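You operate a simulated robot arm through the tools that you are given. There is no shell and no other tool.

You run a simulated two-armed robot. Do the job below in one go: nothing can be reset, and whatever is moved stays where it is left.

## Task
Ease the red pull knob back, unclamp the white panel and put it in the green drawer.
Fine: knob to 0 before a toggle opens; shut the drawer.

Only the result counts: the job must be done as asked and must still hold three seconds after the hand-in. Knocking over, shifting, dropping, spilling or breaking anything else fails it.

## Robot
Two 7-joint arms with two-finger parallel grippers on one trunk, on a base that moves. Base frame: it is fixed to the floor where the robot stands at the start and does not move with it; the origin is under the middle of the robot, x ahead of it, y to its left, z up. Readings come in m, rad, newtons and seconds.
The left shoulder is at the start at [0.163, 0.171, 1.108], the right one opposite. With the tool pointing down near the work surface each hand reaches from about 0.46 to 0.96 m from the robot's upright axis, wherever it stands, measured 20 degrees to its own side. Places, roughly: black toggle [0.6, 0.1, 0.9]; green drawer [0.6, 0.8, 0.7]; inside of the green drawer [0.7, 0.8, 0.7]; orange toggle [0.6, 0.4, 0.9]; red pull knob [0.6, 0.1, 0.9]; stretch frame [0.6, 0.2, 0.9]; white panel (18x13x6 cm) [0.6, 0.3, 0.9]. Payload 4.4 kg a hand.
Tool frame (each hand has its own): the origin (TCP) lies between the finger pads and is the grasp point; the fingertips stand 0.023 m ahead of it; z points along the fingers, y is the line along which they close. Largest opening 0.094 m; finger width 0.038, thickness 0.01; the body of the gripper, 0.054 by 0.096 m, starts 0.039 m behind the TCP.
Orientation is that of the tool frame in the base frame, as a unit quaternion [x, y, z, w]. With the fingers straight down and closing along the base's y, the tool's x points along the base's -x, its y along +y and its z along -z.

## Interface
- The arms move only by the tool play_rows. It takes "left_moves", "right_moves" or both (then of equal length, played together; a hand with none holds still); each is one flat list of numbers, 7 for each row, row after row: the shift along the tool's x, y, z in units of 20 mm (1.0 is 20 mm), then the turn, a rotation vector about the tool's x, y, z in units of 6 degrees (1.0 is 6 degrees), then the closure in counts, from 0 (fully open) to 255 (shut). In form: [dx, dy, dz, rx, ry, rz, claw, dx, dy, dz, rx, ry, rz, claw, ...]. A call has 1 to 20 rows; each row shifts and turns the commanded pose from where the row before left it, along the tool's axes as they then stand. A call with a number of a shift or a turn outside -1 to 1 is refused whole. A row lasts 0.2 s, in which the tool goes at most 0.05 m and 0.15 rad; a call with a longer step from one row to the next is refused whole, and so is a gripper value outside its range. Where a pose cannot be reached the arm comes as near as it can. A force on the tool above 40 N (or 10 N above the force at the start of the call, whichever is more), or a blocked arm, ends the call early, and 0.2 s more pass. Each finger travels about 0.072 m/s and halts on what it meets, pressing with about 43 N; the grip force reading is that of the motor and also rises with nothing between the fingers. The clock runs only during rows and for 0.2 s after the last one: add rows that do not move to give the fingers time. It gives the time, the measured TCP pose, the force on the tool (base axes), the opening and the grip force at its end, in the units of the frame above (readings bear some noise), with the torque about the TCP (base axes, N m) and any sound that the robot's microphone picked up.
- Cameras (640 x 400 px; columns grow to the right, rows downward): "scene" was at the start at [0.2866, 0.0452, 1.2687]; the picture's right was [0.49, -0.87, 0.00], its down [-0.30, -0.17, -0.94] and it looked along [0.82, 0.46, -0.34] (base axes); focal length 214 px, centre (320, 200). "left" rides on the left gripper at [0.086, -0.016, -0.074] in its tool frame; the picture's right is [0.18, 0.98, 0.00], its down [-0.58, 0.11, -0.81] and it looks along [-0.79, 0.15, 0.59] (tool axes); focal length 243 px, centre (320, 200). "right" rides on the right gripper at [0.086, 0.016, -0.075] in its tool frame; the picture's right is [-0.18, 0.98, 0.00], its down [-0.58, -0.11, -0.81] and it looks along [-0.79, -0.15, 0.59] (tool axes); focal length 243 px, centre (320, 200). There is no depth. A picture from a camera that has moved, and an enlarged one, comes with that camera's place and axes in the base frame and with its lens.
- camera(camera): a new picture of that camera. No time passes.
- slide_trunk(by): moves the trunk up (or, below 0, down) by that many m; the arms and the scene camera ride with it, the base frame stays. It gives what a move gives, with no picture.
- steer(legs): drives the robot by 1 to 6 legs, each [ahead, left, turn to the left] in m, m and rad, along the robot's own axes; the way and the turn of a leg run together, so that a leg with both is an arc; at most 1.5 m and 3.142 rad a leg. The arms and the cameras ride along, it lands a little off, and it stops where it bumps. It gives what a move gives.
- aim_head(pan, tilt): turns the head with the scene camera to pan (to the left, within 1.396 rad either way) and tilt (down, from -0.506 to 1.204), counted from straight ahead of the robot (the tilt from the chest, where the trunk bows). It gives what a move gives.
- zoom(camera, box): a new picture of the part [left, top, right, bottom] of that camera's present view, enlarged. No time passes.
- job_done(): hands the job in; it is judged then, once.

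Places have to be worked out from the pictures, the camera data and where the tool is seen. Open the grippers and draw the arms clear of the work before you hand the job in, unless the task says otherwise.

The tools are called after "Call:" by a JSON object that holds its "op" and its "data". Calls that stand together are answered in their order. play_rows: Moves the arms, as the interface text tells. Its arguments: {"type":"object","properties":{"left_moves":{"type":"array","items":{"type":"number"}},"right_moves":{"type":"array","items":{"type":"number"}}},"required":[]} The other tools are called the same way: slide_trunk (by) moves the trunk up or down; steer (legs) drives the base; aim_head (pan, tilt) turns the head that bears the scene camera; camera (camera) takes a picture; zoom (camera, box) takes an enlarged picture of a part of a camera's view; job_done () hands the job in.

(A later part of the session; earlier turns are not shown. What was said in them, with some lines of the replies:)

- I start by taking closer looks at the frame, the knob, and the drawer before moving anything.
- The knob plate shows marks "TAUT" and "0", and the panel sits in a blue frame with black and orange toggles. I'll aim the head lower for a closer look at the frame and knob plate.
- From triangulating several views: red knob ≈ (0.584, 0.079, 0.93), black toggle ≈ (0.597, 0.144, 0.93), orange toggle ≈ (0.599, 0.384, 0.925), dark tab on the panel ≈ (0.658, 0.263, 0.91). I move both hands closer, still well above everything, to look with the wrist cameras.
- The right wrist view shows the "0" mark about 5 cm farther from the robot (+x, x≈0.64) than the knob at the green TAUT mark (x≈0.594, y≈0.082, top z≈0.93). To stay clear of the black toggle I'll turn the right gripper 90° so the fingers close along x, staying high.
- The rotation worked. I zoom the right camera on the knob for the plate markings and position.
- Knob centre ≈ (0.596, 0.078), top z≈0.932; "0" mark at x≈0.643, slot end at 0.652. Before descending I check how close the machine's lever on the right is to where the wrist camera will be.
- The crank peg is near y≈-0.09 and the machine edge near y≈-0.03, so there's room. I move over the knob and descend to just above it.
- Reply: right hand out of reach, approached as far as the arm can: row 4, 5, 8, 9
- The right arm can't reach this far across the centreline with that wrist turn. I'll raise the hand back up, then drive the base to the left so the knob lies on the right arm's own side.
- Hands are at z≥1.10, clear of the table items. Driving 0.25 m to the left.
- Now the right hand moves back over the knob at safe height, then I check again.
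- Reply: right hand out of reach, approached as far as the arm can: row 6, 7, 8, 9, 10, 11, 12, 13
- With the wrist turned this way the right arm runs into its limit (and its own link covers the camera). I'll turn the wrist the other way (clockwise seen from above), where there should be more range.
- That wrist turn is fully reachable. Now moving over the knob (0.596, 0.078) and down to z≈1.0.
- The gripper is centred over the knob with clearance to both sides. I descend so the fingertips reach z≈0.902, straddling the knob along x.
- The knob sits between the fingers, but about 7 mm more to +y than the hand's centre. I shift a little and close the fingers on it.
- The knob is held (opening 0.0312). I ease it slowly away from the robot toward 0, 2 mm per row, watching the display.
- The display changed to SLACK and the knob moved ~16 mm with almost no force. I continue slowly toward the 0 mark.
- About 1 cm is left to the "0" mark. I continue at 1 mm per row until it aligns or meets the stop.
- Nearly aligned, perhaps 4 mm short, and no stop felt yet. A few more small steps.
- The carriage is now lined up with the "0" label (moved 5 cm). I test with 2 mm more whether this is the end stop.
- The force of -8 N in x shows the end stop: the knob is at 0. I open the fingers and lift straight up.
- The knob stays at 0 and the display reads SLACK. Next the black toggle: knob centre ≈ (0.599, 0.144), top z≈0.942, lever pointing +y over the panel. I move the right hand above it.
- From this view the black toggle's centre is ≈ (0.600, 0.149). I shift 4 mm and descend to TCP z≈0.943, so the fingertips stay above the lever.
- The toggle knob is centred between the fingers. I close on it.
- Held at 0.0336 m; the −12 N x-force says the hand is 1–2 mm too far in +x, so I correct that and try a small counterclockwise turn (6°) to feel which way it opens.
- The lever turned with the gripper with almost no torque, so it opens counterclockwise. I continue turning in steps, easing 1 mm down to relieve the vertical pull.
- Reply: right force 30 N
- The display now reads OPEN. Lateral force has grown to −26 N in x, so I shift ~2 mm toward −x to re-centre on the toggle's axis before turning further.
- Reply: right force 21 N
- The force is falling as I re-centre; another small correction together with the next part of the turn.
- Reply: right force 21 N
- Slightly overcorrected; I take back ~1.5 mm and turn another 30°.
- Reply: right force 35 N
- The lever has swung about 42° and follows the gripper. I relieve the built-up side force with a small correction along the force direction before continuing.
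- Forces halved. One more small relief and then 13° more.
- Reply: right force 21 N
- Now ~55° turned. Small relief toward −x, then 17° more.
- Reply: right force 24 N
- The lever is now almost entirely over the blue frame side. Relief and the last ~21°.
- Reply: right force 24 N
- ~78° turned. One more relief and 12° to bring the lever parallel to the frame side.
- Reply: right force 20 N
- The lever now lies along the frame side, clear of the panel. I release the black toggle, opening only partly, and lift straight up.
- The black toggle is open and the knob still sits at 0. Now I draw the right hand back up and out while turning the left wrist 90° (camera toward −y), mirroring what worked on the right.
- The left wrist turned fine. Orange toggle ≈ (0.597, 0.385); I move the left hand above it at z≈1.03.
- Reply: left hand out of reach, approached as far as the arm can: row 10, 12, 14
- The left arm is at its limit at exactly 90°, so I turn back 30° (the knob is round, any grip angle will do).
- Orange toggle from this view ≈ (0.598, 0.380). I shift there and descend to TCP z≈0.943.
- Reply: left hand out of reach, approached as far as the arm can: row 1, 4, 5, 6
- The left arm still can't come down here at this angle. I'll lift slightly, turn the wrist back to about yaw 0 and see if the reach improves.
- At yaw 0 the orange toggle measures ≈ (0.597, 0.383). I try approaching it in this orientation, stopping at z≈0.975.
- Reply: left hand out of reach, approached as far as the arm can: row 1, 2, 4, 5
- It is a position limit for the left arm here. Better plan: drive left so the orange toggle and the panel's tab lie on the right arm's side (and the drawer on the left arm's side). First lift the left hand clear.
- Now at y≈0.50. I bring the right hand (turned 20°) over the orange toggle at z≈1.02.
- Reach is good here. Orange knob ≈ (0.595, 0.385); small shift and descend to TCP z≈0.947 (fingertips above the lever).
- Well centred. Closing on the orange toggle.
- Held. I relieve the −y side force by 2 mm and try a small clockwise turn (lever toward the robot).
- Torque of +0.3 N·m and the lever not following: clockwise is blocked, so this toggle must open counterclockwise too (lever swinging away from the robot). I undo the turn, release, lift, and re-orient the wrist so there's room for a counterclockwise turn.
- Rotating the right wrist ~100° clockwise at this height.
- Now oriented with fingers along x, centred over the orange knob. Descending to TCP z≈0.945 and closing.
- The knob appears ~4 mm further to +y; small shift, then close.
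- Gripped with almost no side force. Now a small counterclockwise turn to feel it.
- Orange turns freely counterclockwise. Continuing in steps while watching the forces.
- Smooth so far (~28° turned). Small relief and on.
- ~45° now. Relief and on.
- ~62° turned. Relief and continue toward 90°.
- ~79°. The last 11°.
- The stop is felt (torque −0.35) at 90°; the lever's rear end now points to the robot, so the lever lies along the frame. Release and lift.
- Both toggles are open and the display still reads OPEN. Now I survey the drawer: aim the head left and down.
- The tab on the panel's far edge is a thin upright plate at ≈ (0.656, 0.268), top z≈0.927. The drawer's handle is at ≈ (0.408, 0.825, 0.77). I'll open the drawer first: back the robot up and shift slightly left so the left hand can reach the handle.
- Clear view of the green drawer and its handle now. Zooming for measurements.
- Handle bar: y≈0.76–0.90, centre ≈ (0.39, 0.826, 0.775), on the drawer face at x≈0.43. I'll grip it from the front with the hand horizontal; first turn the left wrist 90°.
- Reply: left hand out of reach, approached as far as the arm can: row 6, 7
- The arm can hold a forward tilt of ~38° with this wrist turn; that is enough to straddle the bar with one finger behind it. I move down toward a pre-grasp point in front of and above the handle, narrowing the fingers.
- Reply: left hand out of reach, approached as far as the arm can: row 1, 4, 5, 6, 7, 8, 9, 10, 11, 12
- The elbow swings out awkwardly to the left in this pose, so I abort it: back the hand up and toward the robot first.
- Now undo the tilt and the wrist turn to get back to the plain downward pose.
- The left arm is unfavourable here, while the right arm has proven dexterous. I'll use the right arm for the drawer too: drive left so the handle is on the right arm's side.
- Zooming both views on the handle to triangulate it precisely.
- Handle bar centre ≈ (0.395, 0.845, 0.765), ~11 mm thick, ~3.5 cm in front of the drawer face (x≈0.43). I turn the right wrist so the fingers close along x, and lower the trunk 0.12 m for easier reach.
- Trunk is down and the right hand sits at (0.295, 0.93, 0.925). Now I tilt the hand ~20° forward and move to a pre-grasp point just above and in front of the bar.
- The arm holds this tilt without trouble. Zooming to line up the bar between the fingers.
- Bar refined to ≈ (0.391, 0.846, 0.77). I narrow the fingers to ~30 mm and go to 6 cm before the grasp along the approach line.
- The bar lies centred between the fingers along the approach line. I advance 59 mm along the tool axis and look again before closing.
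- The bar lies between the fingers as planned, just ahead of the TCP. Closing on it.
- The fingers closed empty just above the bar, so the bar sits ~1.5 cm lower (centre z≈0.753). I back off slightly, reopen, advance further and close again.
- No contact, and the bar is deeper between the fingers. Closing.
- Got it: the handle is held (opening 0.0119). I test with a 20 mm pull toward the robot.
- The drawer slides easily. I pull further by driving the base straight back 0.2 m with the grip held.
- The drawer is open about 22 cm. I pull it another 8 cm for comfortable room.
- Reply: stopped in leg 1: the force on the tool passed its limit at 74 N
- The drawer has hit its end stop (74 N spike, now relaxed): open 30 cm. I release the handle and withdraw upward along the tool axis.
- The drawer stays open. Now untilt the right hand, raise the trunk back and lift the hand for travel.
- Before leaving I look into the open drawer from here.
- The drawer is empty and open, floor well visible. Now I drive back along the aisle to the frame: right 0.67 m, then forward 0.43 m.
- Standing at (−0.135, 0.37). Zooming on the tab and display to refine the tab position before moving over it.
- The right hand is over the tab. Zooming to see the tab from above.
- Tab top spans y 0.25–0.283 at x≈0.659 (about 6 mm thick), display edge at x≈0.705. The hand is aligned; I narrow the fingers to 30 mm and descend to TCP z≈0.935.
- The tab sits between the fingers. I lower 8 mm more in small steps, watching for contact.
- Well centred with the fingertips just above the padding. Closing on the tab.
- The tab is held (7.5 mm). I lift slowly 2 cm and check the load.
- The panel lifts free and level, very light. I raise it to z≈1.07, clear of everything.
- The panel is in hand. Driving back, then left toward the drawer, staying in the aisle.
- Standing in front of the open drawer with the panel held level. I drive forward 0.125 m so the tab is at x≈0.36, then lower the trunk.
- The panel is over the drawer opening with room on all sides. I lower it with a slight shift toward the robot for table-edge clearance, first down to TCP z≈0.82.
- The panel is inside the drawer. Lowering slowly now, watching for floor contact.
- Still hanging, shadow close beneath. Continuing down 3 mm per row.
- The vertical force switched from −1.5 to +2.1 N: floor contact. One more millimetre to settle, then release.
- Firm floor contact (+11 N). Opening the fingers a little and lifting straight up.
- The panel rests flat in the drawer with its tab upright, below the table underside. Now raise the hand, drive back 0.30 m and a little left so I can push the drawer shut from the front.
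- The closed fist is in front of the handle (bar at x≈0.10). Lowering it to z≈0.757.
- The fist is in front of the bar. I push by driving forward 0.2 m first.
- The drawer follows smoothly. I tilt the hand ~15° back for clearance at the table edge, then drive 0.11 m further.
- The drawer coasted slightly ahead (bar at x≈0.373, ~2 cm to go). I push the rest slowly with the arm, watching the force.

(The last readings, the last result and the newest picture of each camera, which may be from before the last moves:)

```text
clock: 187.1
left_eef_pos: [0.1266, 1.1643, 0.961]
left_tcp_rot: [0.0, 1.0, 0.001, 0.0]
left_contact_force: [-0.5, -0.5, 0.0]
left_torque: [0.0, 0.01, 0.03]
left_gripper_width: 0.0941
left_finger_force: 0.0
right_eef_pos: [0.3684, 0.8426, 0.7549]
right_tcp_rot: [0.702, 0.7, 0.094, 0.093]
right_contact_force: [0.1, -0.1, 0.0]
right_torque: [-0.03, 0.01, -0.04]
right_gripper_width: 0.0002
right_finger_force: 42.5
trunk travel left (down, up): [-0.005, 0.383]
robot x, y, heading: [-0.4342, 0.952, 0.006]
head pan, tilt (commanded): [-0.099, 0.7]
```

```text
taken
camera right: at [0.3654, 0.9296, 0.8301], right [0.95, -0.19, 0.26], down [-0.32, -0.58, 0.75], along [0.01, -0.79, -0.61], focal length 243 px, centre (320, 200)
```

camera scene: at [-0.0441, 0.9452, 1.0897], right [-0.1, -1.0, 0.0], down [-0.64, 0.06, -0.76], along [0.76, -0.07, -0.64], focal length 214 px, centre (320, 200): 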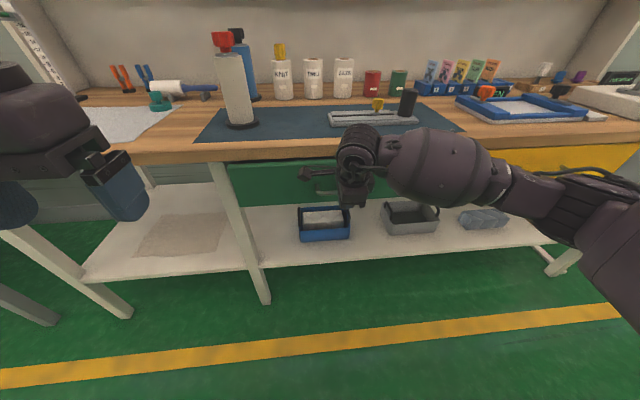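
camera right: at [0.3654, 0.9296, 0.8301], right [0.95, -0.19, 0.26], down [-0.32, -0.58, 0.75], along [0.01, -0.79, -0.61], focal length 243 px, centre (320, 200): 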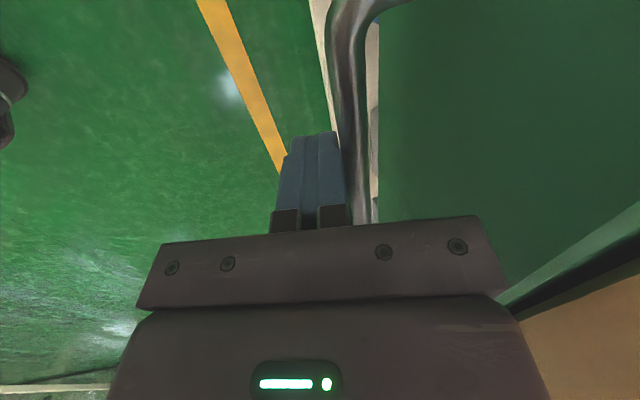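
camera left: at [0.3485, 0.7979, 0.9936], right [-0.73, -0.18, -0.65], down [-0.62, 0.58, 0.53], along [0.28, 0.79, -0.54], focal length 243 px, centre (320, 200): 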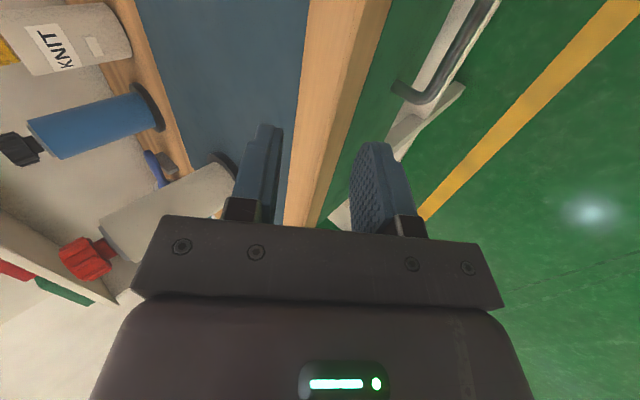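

Nearly in contact. Continuing 4 mm per row until the drawer seats.

Call:
{"op": "play_rows", "data": {"right_moves": [0, 0.2, 0.05, 0, 0, 0, 255, 0, 0.2, 0.05, 0, 0, 0, 255, 0, 0.2, 0.05, 0, 0, 0, 255, 0, 0.2, 0.05, 0, 0, 0, 255]}}

Call:
{"op": "camera", "data": {"camera": "right"}}

Call:
{"op": "camera", "data": {"camera": "scene"}}

```text
clock: 188.1
left_eef_pos: [0.1253, 1.1634, 0.9619]
left_tcp_rot: [0.001, 1.0, 0.002, 0.002]
left_contact_force: [0.2, 0.0, 0.0]
left_torque: [0.05, -0.01, -0.03]
left_gripper_width: 0.0942
left_finger_force: 0.0
right_eef_pos: [0.3795, 0.843, 0.7543]
right_tcp_rot: [0.7, 0.703, 0.089, 0.09]
right_contact_force: [-15.9, -3.5, 7.1]
right_torque: [0.14, -0.11, 0.27]
right_gripper_width: 0.0
right_finger_force: 42.0
trunk travel left (down, up): [-0.005, 0.383]
robot x, y, heading: [-0.434, 0.9537, 0.005]
head pan, tilt (commanded): [-0.099, 0.7]
stopped in row 4 (right hand): the force on the tool passed its limit at 47 N (the readings are from after the stop); the commanded pose is now the measured one
```

```text
taken
camera right: at [0.3757, 0.9302, 0.8294], right [0.95, -0.18, 0.25], down [-0.31, -0.58, 0.75], along [0.01, -0.79, -0.61], focal length 243 px, centre (320, 200)
```

right: 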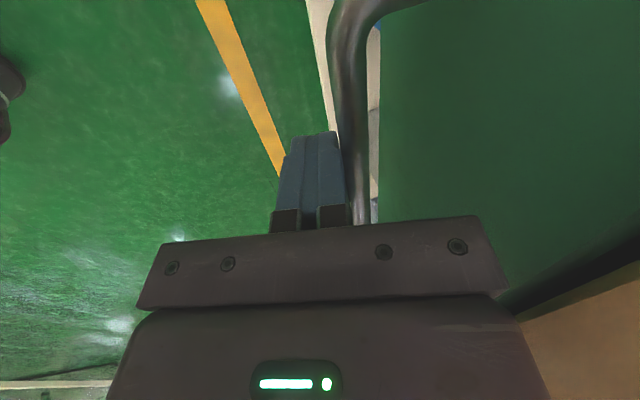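

```text
taken
camera scene: at [-0.0474, 0.9441, 1.0909], right [-0.1, -1.0, 0.0], down [-0.64, 0.06, -0.77], along [0.76, -0.08, -0.64], focal length 214 px, centre (320, 200)
```

scene: 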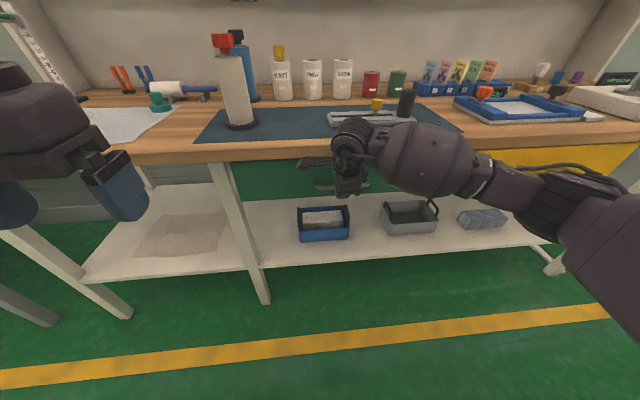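

47 N at TCP x≈0.38, exactly where the handle was originally: the drawer is shut. I back the fist off and take a look.

Call:
{"op": "play_rows", "data": {"right_moves": [0, -0.4, -0.11, 0, 0, 0, 255, 0, -0.6, -0.16, 0, 0, 0, 255, 0, -0.8, -0.22, 0, 0, 0, 255, 0, -0.8, -0.22, 0, 0, 0, 255, 0, -0.8, -0.22, 0, 0, 0, 255]}}

Call:
{"op": "zoom", "data": {"camera": "scene", "box": [200, 110, 440, 260]}}

Call:
{"op": "camera", "data": {"camera": "right"}}

```text
clock: 189.2
left_eef_pos: [0.1268, 1.164, 0.9613]
left_tcp_rot: [0.001, 1.0, 0.002, 0.001]
left_contact_force: [-0.1, -0.3, -0.6]
left_torque: [0.01, 0.02, 0.02]
left_gripper_width: 0.0938
left_finger_force: 0.1
right_eef_pos: [0.3111, 0.8431, 0.7517]
right_tcp_rot: [0.701, 0.702, 0.089, 0.09]
right_contact_force: [-0.3, 0.1, 0.3]
right_torque: [0.0, -0.01, 0.02]
right_gripper_width: 0.0
right_finger_force: 42.4
trunk travel left (down, up): [-0.005, 0.383]
robot x, y, heading: [-0.4369, 0.9543, 0.003]
head pan, tilt (commanded): [-0.099, 0.7]
```

```text
2.67 times, centred on (320, 185) of scene
camera zoom: at [-0.0455, 0.9446, 1.0901], right [-0.1, -1.0, 0.0], down [-0.64, 0.06, -0.77], along [0.76, -0.08, -0.64], focal length 572 px, centre (320, 240)
```

zoom: 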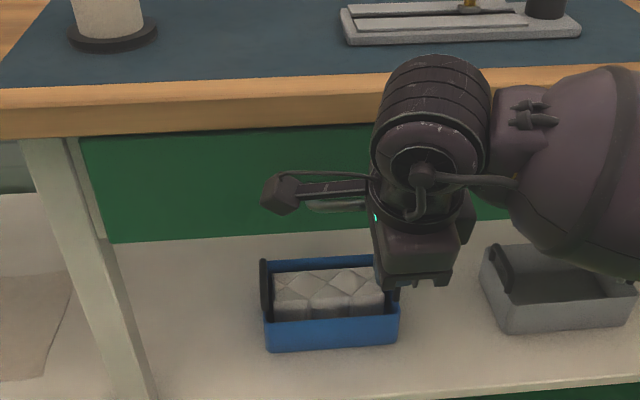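

```text
taken
camera right: at [0.3078, 0.9295, 0.828], right [0.95, -0.18, 0.25], down [-0.31, -0.58, 0.75], along [0.01, -0.79, -0.61], focal length 243 px, centre (320, 200)
```

right: 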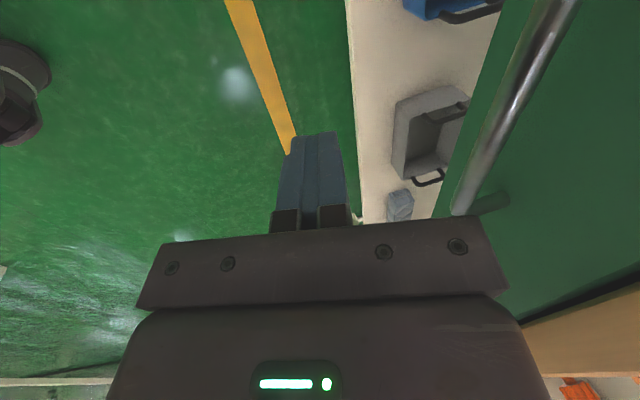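

The drawer face is back under the table edge. I drive back to draw the arms clear, open the gripper, and take an overview.

Call:
{"op": "steer", "data": {"legs": [[-0.3, 0, 0]]}}

Call:
{"op": "play_rows", "data": {"right_moves": [0, 0, -0.5, 0.85, 0, 0, 120, 0, 0, -0.8, 0.85, 0, 0, 0, 0, 0, -0.9, 0.8, 0, 0, 0, 0, 0, -0.9, 0, 0, 0, 0, 0, 0, -0.9, 0, 0, 0, 0, 0, 0, -0.9, 0, 0, 0, 0, 0, 0, -0.9, 0, 0, 0, 0, 0, 0, -0.9, 0, 0, 0, 0, 0, 0, -0.9, 0, 0, 0, 0, 0, 0, -0.9, 0, 0, 0, 0]}}

Call:
{"op": "slide_trunk", "data": {"by": 0.12}}

Call:
{"op": "camera", "data": {"camera": "scene"}}

Call:
{"op": "zoom", "data": {"camera": "scene", "box": [200, 60, 560, 280]}}

```text
clock: 191.3
left_eef_pos: [-0.1684, 1.1645, 0.9608]
left_tcp_rot: [0.0, 1.0, 0.0, 0.001]
left_contact_force: [0.6, 0.1, 0.1]
left_torque: [-0.01, -0.03, -0.03]
left_gripper_width: 0.094
left_finger_force: 0.0
right_eef_pos: [0.0152, 0.8422, 0.7532]
right_tcp_rot: [0.701, 0.702, 0.09, 0.09]
right_contact_force: [-0.1, -0.9, -0.1]
right_torque: [0.01, -0.02, 0.0]
right_gripper_width: 0.0
right_finger_force: 42.3
trunk travel left (down, up): [-0.005, 0.383]
robot x, y, heading: [-0.7323, 0.953, 0.001]
head pan, tilt (commanded): [-0.099, 0.7]
```

```text
clock: 193.5
left_eef_pos: [-0.1684, 1.1645, 0.9611]
left_tcp_rot: [0.0, 1.0, 0.002, 0.0]
left_contact_force: [0.2, 0.1, 0.4]
left_torque: [-0.01, 0.02, -0.02]
left_gripper_width: 0.0938
left_finger_force: 0.2
right_eef_pos: [0.01, 0.8412, 0.9224]
right_tcp_rot: [0.706, 0.708, -0.002, -0.003]
right_contact_force: [0.2, -0.2, -0.8]
right_torque: [-0.03, 0.0, 0.02]
right_gripper_width: 0.094
right_finger_force: 0.0
trunk travel left (down, up): [-0.005, 0.383]
robot x, y, heading: [-0.728, 0.9519, 0.004]
head pan, tilt (commanded): [-0.099, 0.7]
```

```text
clock: 195.0
left_eef_pos: [-0.1674, 1.1654, 1.0781]
left_tcp_rot: [0.0, 1.0, 0.002, -0.001]
left_contact_force: [0.0, 0.0, -0.5]
left_torque: [0.0, -0.01, -0.03]
left_gripper_width: 0.0941
left_finger_force: 0.2
right_eef_pos: [0.0123, 0.8422, 1.038]
right_tcp_rot: [0.706, 0.708, -0.004, -0.004]
right_contact_force: [0.2, -0.3, 0.1]
right_torque: [0.04, 0.01, 0.0]
right_gripper_width: 0.0937
right_finger_force: 0.1
trunk travel left (down, up): [-0.125, 0.263]
robot x, y, heading: [-0.7323, 0.9531, 0.002]
head pan, tilt (commanded): [-0.099, 0.7]
```

```text
taken
camera scene: at [-0.4388, 0.9444, 1.2363], right [-0.1, -1.0, 0.0], down [-0.64, 0.06, -0.76], along [0.76, -0.08, -0.65], focal length 214 px, centre (320, 200)
```

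scene: 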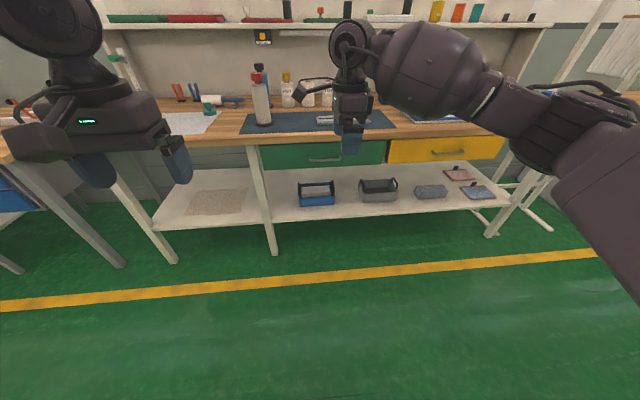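

```text
1.78 times, centred on (380, 170) of scene
camera zoom: at [-0.4388, 0.9444, 1.2363], right [-0.1, -1.0, 0.0], down [-0.64, 0.06, -0.76], along [0.76, -0.08, -0.65], focal length 381 px, centre (213, 253)
```

zoom: 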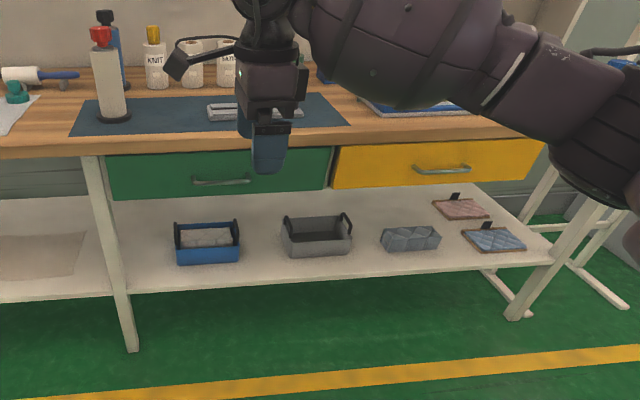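

The drawer is flush and shut like its neighbour. A last check on the frame and the knob: I pan the head right.

Call:
{"op": "steer", "data": {"legs": [[0, -0.45, 0]]}}

Call:
{"op": "aim_head", "data": {"pan": 0.1, "tilt": 0.55}}

Call:
{"op": "camera", "data": {"camera": "scene"}}

Call:
{"op": "zoom", "data": {"camera": "scene", "box": [180, 80, 480, 260]}}

```text
clock: 199.6
left_eef_pos: [-0.1686, 0.6937, 1.0807]
left_tcp_rot: [0.003, 1.0, 0.001, 0.001]
left_contact_force: [0.2, 0.1, -1.1]
left_torque: [0.03, -0.02, -0.01]
left_gripper_width: 0.0939
left_finger_force: 0.1
right_eef_pos: [0.0089, 0.3706, 1.0415]
right_tcp_rot: [0.709, 0.705, -0.003, -0.003]
right_contact_force: [0.0, 0.6, -0.3]
right_torque: [0.02, 0.01, -0.01]
right_gripper_width: 0.0942
right_finger_force: 0.0
trunk travel left (down, up): [-0.125, 0.263]
robot x, y, heading: [-0.7287, 0.4877, -0.006]
head pan, tilt (commanded): [-0.099, 0.7]
```

```text
clock: 200.3
left_eef_pos: [-0.1689, 0.6942, 1.0808]
left_tcp_rot: [0.003, 1.0, 0.001, 0.0]
left_contact_force: [0.7, 0.0, -0.2]
left_torque: [0.04, -0.01, 0.01]
left_gripper_width: 0.094
left_finger_force: 0.1
right_eef_pos: [0.0082, 0.3695, 1.0415]
right_tcp_rot: [0.709, 0.706, -0.003, -0.003]
right_contact_force: [-0.1, -1.1, -0.2]
right_torque: [-0.01, 0.02, 0.0]
right_gripper_width: 0.0941
right_finger_force: 0.1
trunk travel left (down, up): [-0.125, 0.263]
robot x, y, heading: [-0.7335, 0.4886, -0.006]
head pan, tilt (commanded): [0.099, 0.55]
```

```text
taken
camera scene: at [-0.437, 0.4932, 1.2503], right [0.09, -1.0, 0.0], down [-0.52, -0.05, -0.85], along [0.85, 0.08, -0.52], focal length 214 px, centre (320, 200)
```

scene: 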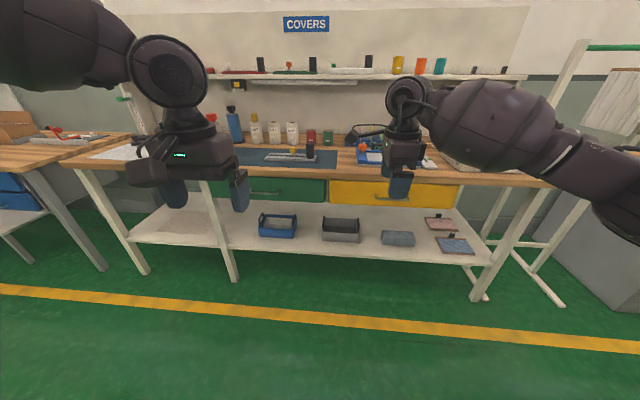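

```text
2.13 times, centred on (330, 170) of scene
camera zoom: at [-0.437, 0.4932, 1.2503], right [0.09, -1.0, 0.0], down [-0.52, -0.05, -0.85], along [0.85, 0.08, -0.52], focal length 458 px, centre (299, 264)
```

zoom: 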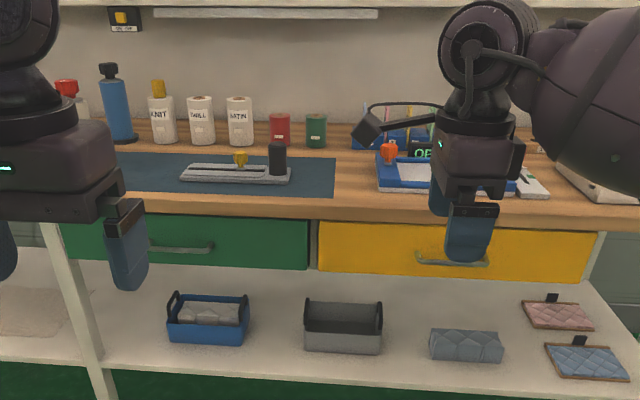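

The green drawer is flush, the frame is empty with its toggles open, the knob was last seen at 0, and nothing else was moved. Both hands are open and clear, so I hand in the job.

Call:
{"op": "job_done", "data": {}}

```text
The job is handed in.
```

The white panel is in the green drawer and the drawer is shut. I've handed the job in and have no verdict back yet.

- **Knob:** I eased the red pull knob from TAUT to its end stop at the 0 mark before touching either toggle. It was still at 0 when I lifted the panel.
- **Toggles:** both the black and the orange toggle are turned 90° and lie clear of the panel's place in the frame.
- **Panel:** it rests flat in the drawer.
- **Drawer:** it seated with a firm push, with the handle back where it started. Its front is flush with the yellow drawer's front.

Nothing else looked moved in the final pictures, though the right hand hid part of the frame and the knob in that last view. Both hands are open and back from the bench.
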